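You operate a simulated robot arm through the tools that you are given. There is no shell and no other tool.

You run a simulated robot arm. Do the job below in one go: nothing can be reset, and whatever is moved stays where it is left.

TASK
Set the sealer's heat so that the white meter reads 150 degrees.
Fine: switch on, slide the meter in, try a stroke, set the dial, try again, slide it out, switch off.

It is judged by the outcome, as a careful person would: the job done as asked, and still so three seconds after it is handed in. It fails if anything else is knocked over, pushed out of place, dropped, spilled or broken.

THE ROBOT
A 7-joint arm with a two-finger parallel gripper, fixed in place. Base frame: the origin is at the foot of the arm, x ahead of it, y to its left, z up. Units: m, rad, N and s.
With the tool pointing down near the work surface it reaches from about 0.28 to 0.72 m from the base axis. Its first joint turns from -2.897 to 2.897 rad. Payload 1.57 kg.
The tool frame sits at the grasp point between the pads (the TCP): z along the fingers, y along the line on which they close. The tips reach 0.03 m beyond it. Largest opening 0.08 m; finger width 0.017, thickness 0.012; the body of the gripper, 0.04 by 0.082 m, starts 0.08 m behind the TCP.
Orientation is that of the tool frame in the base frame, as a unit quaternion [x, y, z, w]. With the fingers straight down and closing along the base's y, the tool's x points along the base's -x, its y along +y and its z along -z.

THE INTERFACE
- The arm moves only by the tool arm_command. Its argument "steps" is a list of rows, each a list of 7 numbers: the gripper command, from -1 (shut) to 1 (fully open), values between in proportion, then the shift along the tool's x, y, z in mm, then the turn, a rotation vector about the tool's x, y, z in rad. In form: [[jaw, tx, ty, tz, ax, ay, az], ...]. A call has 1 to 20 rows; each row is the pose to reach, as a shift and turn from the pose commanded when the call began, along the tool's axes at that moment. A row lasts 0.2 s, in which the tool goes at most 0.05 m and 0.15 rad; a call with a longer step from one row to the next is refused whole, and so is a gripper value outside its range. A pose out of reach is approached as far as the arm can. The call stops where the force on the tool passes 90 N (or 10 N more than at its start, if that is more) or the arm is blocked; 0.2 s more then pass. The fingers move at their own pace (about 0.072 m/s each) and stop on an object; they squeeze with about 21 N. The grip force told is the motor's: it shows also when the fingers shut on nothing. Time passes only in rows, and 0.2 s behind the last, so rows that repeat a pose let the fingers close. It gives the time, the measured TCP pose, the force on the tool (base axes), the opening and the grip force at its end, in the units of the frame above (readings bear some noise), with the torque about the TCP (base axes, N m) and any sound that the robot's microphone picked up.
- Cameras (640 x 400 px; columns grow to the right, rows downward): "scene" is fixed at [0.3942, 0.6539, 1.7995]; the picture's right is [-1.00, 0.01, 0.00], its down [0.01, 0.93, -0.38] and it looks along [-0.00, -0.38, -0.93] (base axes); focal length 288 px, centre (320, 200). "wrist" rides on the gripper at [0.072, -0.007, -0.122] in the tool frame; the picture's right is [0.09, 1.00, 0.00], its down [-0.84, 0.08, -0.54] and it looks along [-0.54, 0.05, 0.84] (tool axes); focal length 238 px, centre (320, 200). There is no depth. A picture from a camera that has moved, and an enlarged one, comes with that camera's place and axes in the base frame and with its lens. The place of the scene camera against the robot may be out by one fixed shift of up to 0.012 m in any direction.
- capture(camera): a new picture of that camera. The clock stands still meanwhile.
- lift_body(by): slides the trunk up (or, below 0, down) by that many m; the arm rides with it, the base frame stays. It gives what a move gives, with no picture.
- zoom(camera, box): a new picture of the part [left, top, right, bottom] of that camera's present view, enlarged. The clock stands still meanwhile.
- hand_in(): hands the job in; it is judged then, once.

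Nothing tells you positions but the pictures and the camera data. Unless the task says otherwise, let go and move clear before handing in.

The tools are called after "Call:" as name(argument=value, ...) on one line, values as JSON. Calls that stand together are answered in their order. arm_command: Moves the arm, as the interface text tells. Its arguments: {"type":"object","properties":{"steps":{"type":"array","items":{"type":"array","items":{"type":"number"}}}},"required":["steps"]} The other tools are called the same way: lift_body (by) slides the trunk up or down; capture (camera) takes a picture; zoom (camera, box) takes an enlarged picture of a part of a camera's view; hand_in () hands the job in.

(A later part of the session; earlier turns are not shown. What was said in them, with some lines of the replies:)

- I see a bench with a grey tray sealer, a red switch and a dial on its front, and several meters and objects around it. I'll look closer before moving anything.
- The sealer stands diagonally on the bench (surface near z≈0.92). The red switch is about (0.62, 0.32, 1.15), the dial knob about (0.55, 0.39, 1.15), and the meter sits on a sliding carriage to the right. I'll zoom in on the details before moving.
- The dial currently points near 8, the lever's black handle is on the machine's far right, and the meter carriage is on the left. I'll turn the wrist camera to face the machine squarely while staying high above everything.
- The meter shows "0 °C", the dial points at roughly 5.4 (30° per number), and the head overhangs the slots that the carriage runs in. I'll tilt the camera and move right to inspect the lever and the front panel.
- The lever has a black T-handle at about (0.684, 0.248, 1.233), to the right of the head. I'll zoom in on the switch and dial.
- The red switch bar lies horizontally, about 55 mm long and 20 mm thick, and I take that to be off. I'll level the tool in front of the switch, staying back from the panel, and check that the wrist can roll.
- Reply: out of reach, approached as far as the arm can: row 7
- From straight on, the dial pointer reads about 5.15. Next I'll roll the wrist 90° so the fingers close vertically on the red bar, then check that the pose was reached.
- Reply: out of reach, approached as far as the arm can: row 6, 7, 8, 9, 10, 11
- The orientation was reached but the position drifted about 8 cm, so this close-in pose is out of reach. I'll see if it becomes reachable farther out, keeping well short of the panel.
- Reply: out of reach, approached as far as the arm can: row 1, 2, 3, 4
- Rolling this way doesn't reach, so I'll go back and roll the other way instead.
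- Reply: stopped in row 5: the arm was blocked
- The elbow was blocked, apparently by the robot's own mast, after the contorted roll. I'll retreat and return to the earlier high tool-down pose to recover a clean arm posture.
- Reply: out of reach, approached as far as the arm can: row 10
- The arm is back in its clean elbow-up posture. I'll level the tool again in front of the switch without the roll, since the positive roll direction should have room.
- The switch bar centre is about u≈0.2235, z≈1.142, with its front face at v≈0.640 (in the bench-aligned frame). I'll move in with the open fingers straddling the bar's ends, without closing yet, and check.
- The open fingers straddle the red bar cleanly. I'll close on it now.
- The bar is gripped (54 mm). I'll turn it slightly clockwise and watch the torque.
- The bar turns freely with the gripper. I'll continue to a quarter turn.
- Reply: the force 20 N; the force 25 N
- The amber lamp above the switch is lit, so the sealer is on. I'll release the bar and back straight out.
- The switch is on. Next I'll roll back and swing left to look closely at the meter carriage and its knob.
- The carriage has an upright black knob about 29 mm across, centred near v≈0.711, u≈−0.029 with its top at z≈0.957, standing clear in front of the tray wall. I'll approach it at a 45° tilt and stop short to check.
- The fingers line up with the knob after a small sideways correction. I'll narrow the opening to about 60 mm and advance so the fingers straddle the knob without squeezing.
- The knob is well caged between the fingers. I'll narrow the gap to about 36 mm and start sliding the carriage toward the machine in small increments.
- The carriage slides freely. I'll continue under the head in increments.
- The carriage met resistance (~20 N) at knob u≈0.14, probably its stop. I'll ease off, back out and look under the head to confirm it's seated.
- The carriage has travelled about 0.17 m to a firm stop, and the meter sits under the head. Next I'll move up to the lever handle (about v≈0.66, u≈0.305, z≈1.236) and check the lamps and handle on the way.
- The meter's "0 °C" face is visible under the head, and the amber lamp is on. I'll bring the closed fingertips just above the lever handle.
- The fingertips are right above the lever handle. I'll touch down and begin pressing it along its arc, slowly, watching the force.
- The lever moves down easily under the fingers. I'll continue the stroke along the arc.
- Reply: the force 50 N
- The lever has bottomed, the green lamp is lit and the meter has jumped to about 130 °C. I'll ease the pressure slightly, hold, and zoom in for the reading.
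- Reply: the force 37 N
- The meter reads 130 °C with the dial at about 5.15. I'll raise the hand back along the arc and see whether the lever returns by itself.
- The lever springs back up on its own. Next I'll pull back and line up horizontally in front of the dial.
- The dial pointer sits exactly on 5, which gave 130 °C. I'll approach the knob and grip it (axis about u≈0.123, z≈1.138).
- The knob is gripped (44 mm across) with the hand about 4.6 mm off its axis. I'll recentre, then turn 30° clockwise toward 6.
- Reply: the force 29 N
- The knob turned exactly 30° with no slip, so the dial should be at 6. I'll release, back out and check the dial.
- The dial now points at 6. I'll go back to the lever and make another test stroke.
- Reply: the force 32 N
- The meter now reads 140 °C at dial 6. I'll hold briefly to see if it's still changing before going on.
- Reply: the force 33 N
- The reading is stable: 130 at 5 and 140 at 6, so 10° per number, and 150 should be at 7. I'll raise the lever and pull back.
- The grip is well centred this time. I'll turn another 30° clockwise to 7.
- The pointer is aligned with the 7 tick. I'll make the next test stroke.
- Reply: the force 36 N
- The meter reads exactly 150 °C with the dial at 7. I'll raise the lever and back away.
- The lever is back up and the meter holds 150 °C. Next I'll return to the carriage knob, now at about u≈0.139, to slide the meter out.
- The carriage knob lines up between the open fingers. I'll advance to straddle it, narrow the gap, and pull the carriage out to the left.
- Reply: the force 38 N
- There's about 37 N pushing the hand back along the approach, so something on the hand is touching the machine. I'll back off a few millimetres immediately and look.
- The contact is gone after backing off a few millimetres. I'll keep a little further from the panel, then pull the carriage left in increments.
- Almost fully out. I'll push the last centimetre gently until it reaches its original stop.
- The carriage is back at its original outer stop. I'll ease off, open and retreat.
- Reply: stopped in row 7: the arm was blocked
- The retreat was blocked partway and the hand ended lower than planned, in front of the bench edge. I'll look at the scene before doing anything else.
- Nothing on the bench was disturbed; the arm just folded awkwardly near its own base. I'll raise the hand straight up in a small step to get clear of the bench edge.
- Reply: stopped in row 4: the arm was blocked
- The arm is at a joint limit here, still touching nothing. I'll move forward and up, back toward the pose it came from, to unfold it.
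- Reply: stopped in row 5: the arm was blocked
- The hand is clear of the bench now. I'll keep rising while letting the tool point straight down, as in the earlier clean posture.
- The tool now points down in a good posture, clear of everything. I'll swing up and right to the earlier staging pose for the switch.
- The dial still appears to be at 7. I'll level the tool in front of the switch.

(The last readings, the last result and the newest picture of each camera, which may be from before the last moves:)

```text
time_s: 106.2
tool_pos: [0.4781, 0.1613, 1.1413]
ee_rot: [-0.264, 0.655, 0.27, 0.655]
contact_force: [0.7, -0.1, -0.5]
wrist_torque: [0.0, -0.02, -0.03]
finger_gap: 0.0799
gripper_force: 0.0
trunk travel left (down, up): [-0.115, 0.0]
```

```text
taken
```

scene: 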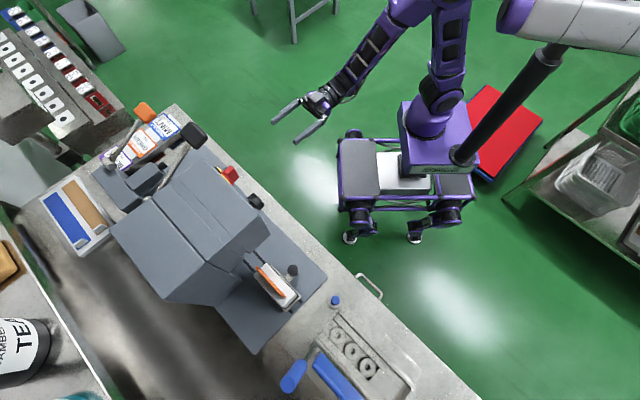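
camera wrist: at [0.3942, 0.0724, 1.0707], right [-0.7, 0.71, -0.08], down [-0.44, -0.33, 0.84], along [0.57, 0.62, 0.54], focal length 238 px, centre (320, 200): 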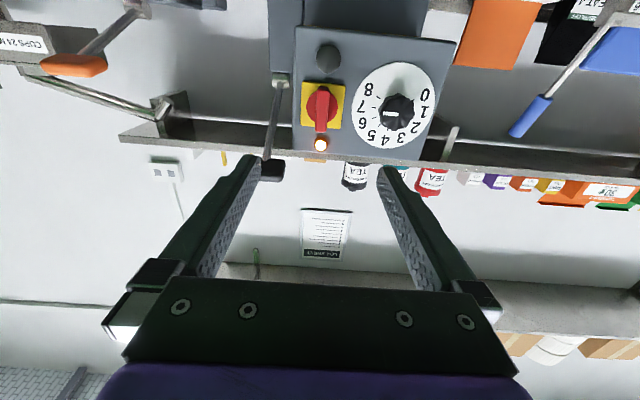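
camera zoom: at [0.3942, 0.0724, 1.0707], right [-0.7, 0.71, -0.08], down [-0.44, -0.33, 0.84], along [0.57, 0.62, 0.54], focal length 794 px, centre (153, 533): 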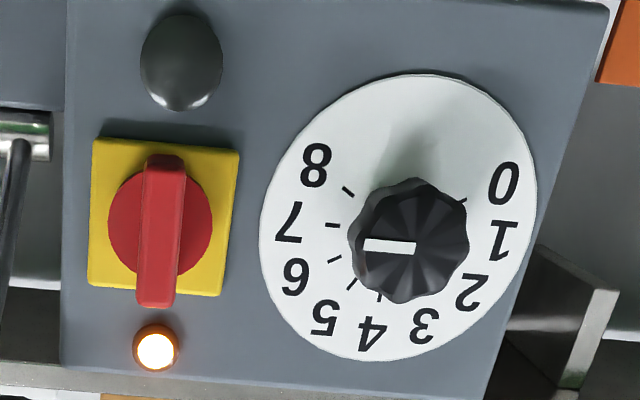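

The dial pointer still lines up with 7. I'll roll the wrist 90° so the fingers can take the ends of the now vertical switch bar, watching that the pose is reached.

Call:
arm_command(steps=[[1, 0, 0, 0, 0, 0, 0.143], [1, 0, 0, 0, 0, 0, 0.286], [1, 0, 0, 0, 0, 0, 0.428], [1, 0, 0, 0, 0, 0, 0.571], [1, 0, 0, 0, 0, 0, 0.714], [1, 0, 0, 0, 0, 0, 0.857], [1, 0, 0, 0, 0, 0, 1.0], [1, 0, 0, 0, 0, 0, 1.142], [1, 0, 0, 0, 0, 0, 1.285], [1, 0, 0, 0, 0, 0, 1.428], [1, 0, 0, 0, 0, 0, 1.571], [1, 0, 0, 0, 0, 0, 1.571]])

Call:
capture(camera="wrist")

```text
time_s: 108.8
tool_pos: [0.4744, 0.1639, 1.1433]
ee_rot: [0.277, 0.65, 0.654, 0.271]
contact_force: [-0.6, -0.4, -0.5]
wrist_torque: [0.01, -0.01, 0.03]
finger_gap: 0.0803
gripper_force: 0.0
trunk travel left (down, up): [-0.115, 0.0]
```

```text
taken
camera wrist: at [0.3372, 0.1304, 1.137], right [-0.06, 0.06, 1.0], down [0.2, -0.98, 0.07], along [0.98, 0.2, 0.05], focal length 238 px, centre (320, 200)
```

wrist: 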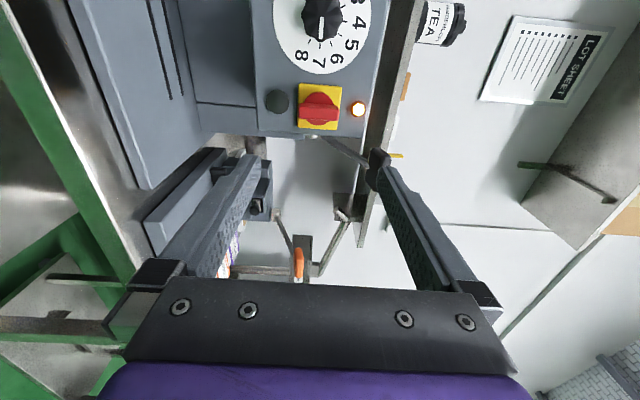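

The roll was reached cleanly. I'll advance onto the switch bar with open fingers, then grip.

Call:
arm_command(steps=[[1, -2.2, -1, 40, 0, 0, 0], [1, -2.2, -1, 80, 0, 0, 0], [1, -2.2, -1, 120, 0, 0, 0], [1, -2.2, -1, 155, 0, 0, 0], [1, -2.2, -1, 175, 0, 0, 0], [1, -2.2, -1, 184.5, 0, 0, 0], [1, -2.2, -1, 184.5, 0, 0, 0]])

Call:
capture(camera="wrist")

Call:
zoom(camera="scene", box=[180, 130, 320, 230])

```text
time_s: 110.5
tool_pos: [0.609, 0.2927, 1.1423]
ee_rot: [0.276, 0.65, 0.654, 0.272]
contact_force: [-0.4, -0.4, -0.3]
wrist_torque: [-0.02, 0.01, -0.01]
finger_gap: 0.0799
gripper_force: 0.0
trunk travel left (down, up): [-0.115, 0.0]
```

```text
taken
camera wrist: at [0.4702, 0.2594, 1.1361], right [-0.06, 0.06, 1.0], down [0.2, -0.98, 0.07], along [0.98, 0.2, 0.05], focal length 238 px, centre (320, 200)
```

wrist: 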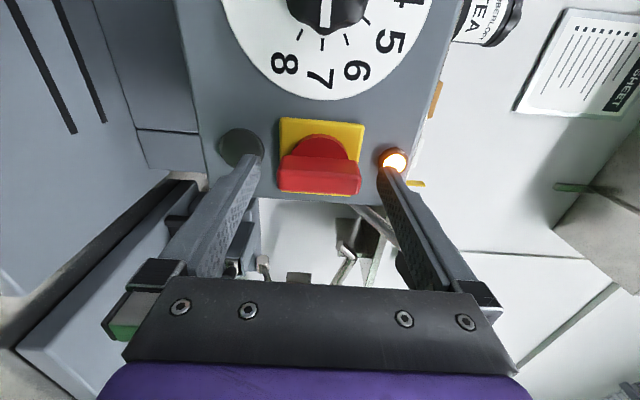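

```text
4.00 times, centred on (250, 180) of scene
camera zoom: at [0.3942, 0.6539, 1.7995], right [-1.0, 0.01, 0.0], down [0.01, 0.93, -0.38], along [0.0, -0.38, -0.93], focal length 1152 px, centre (600, 280)
```

zoom: 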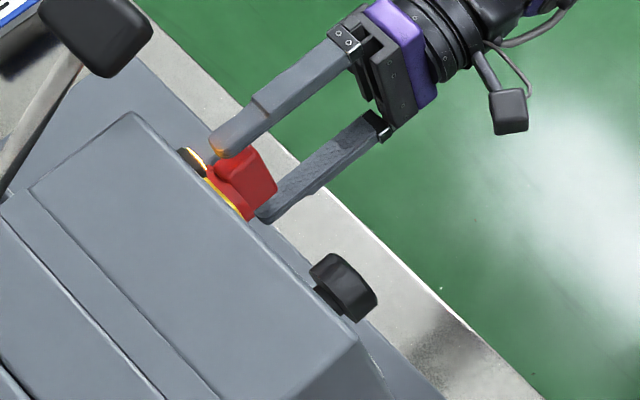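

The fingers straddle the bar, and from this side the dial pointer is directly in line with the 7. I'll grip and turn the switch back a quarter turn.

Call:
arm_command(steps=[[-1, 0, 0, 0, 0, 0, 0], [-1, 0, 0, 0, 0, 0, 0], [-1, 0, 0, 0, 0, 0, 0], [-1, 0, 0, 0, 0, 0, -0.12], [-1, 0, 0, 0, 0, 0, -0.24], [-1, 0, 0, 0, 0, 0, -0.36], [-1, 0, 0, 0, 0, 0, -0.48]])

Call:
capture(camera="wrist")

```text
time_s: 112.0
tool_pos: [0.6084, 0.292, 1.1419]
ee_rot: [0.113, 0.697, 0.57, 0.419]
contact_force: [-6.1, -1.1, -5.8]
wrist_torque: [0.4, -0.35, 0.72]
finger_gap: 0.054
gripper_force: 45.1
trunk travel left (down, up): [-0.115, 0.0]
```

```text
taken
camera wrist: at [0.4779, 0.2514, 1.1026], right [-0.38, 0.38, 0.84], down [0.11, -0.89, 0.45], along [0.92, 0.26, 0.29], focal length 238 px, centre (320, 200)
```

wrist: 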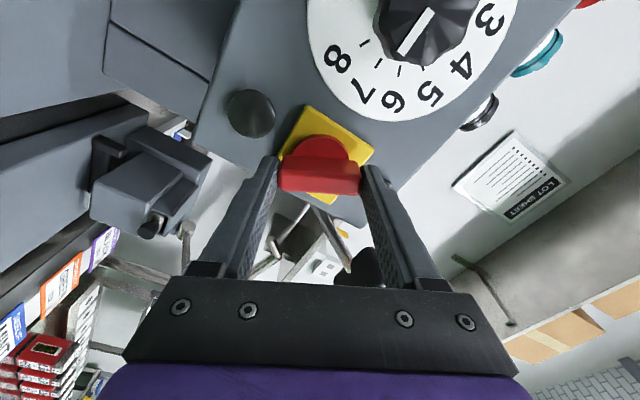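

Call:
arm_command(steps=[[-1, 0, 0, 0, 0, 0, -0.121], [-1, 0, 0, 0, 0, 0, -0.242], [-1, 0, 0, 0, 0, 0, -0.364], [-1, 0, 0, 0, 0, 0, -0.485], [-1, 0, 0, 0, 0, 0, -0.606], [-1, 0, 0, 0, 0, 0, -0.727], [-1, 0, 0, 0, 0, 0, -0.849], [-1, 0, 0, 0, 0, 0, -0.97], [-1, 0, 0, 0, 0, 0, -1.091], [-1, 0, 0, 0, 0, 0, -1.091]])

Call:
capture(camera="wrist")

```text
time_s: 114.2
tool_pos: [0.6071, 0.2912, 1.1412]
ee_rot: [-0.266, 0.655, 0.269, 0.654]
contact_force: [-6.6, 4.1, -12.0]
wrist_torque: [0.47, -0.43, 1.38]
finger_gap: 0.054
gripper_force: 44.5
trunk travel left (down, up): [-0.115, 0.0]
```

```text
taken
camera wrist: at [0.5252, 0.2032, 1.0695], right [-0.7, 0.71, -0.09], down [-0.44, -0.33, 0.84], along [0.57, 0.62, 0.54], focal length 238 px, centre (320, 200)
```

wrist: 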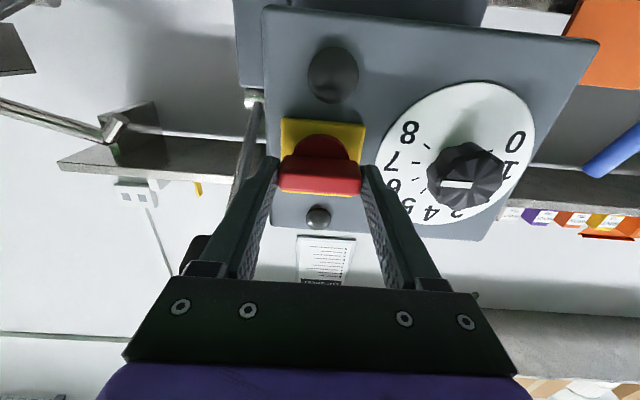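

The switch bar is horizontal again and the amber lamp is out, so the sealer is off. I'll release, back straight out and check everything.

Call:
arm_command(steps=[[1, 0, 0, 0, 0, 0, 0], [1, 0, 0, 0, 0, 0, 0], [1, 0, 0, -30, 0, 0, 0], [1, 0, 0, -65, 0, 0, 0], [1, 0, 0, -100, 0, 0, 0], [1, 0, 0, -140, 0, 0, 0], [1, 0, 0, -175, 0, 0, 0], [1, 0, 0, -175, 0, 0, 0]])

Call:
capture(camera="wrist")

Call:
zoom(camera="wrist", box=[280, 30, 440, 160])

Call:
capture(camera="scene")

```text
time_s: 116.0
tool_pos: [0.483, 0.171, 1.1388]
ee_rot: [-0.264, 0.655, 0.271, 0.655]
contact_force: [-0.4, 0.5, -0.3]
wrist_torque: [0.04, -0.03, 0.0]
finger_gap: 0.0803
gripper_force: 0.0
trunk travel left (down, up): [-0.115, 0.0]
```

```text
taken
camera wrist: at [0.3995, 0.0815, 1.0669], right [-0.7, 0.71, -0.08], down [-0.44, -0.33, 0.84], along [0.57, 0.62, 0.54], focal length 238 px, centre (320, 200)
```

wrist: 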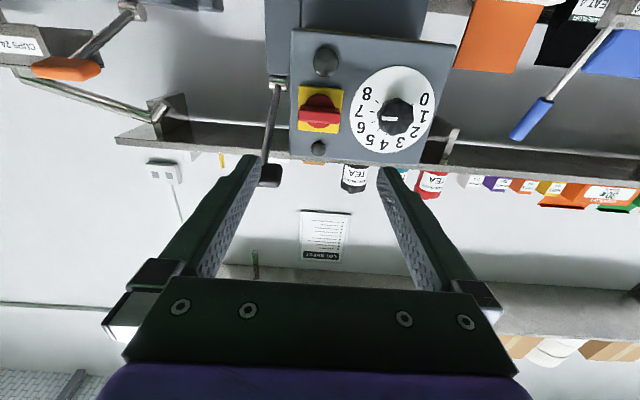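

```text
3.08 times, centred on (360, 95) of wrist
camera zoom: at [0.3995, 0.0815, 1.0669], right [-0.7, 0.71, -0.08], down [-0.44, -0.33, 0.84], along [0.57, 0.62, 0.54], focal length 733 px, centre (197, 523)
```

zoom: 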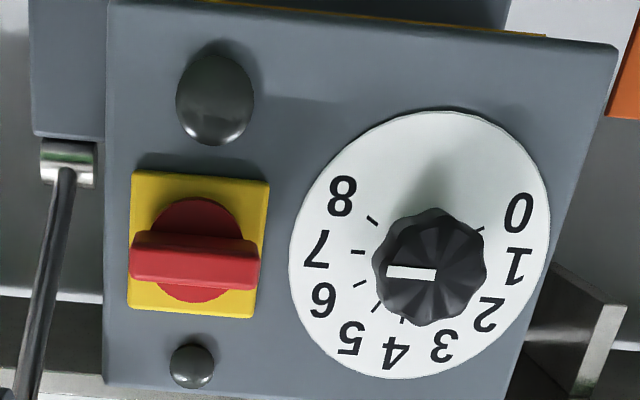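

```text
taken
```

scene: 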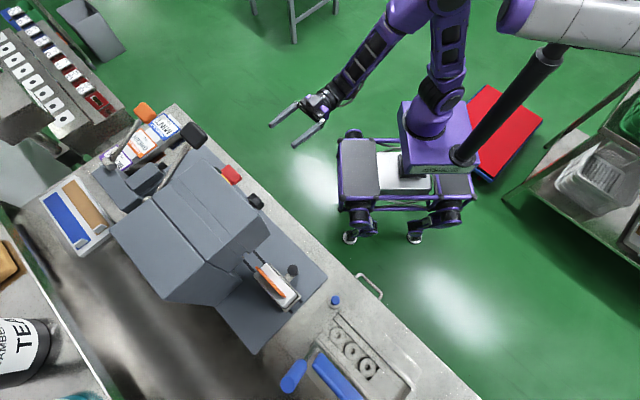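

The dial is at 7, where the last stroke read 150 °C. The switch is off with both lamps dark, the lever is up, the meter carriage is back at its original outer stop, and the arm is clear of everything. I'm handing in the job.

Call:
hand_in()

```text
The job is handed in.
```

The sealer's heat is set: with the dial at 7, the white meter read 150 °C on the last test stroke. I've handed the job in.

- **Finding the setting:** test strokes gave 130 °C at dial 5, 140 °C at 6 and 150 °C at 7.
- **How I left it:** the meter is slid back out to its original stop. The lever is up, the switch is off with both lamps dark, and the arm is clear.

**Contact with the sealer:** while reaching in to slide the meter out, the hand pressed on the front of the sealer with about 37 N. I backed off straight away. The dial pointer still lined up with 7 in close-up pictures afterwards, but I did not make another stroke after that touch.

**Blocked retreat:** after sliding the meter out, the arm jammed on the way back and the hand dropped low in front of the bench. I felt no contact there, and nothing on the bench looked out of place in the pictures.
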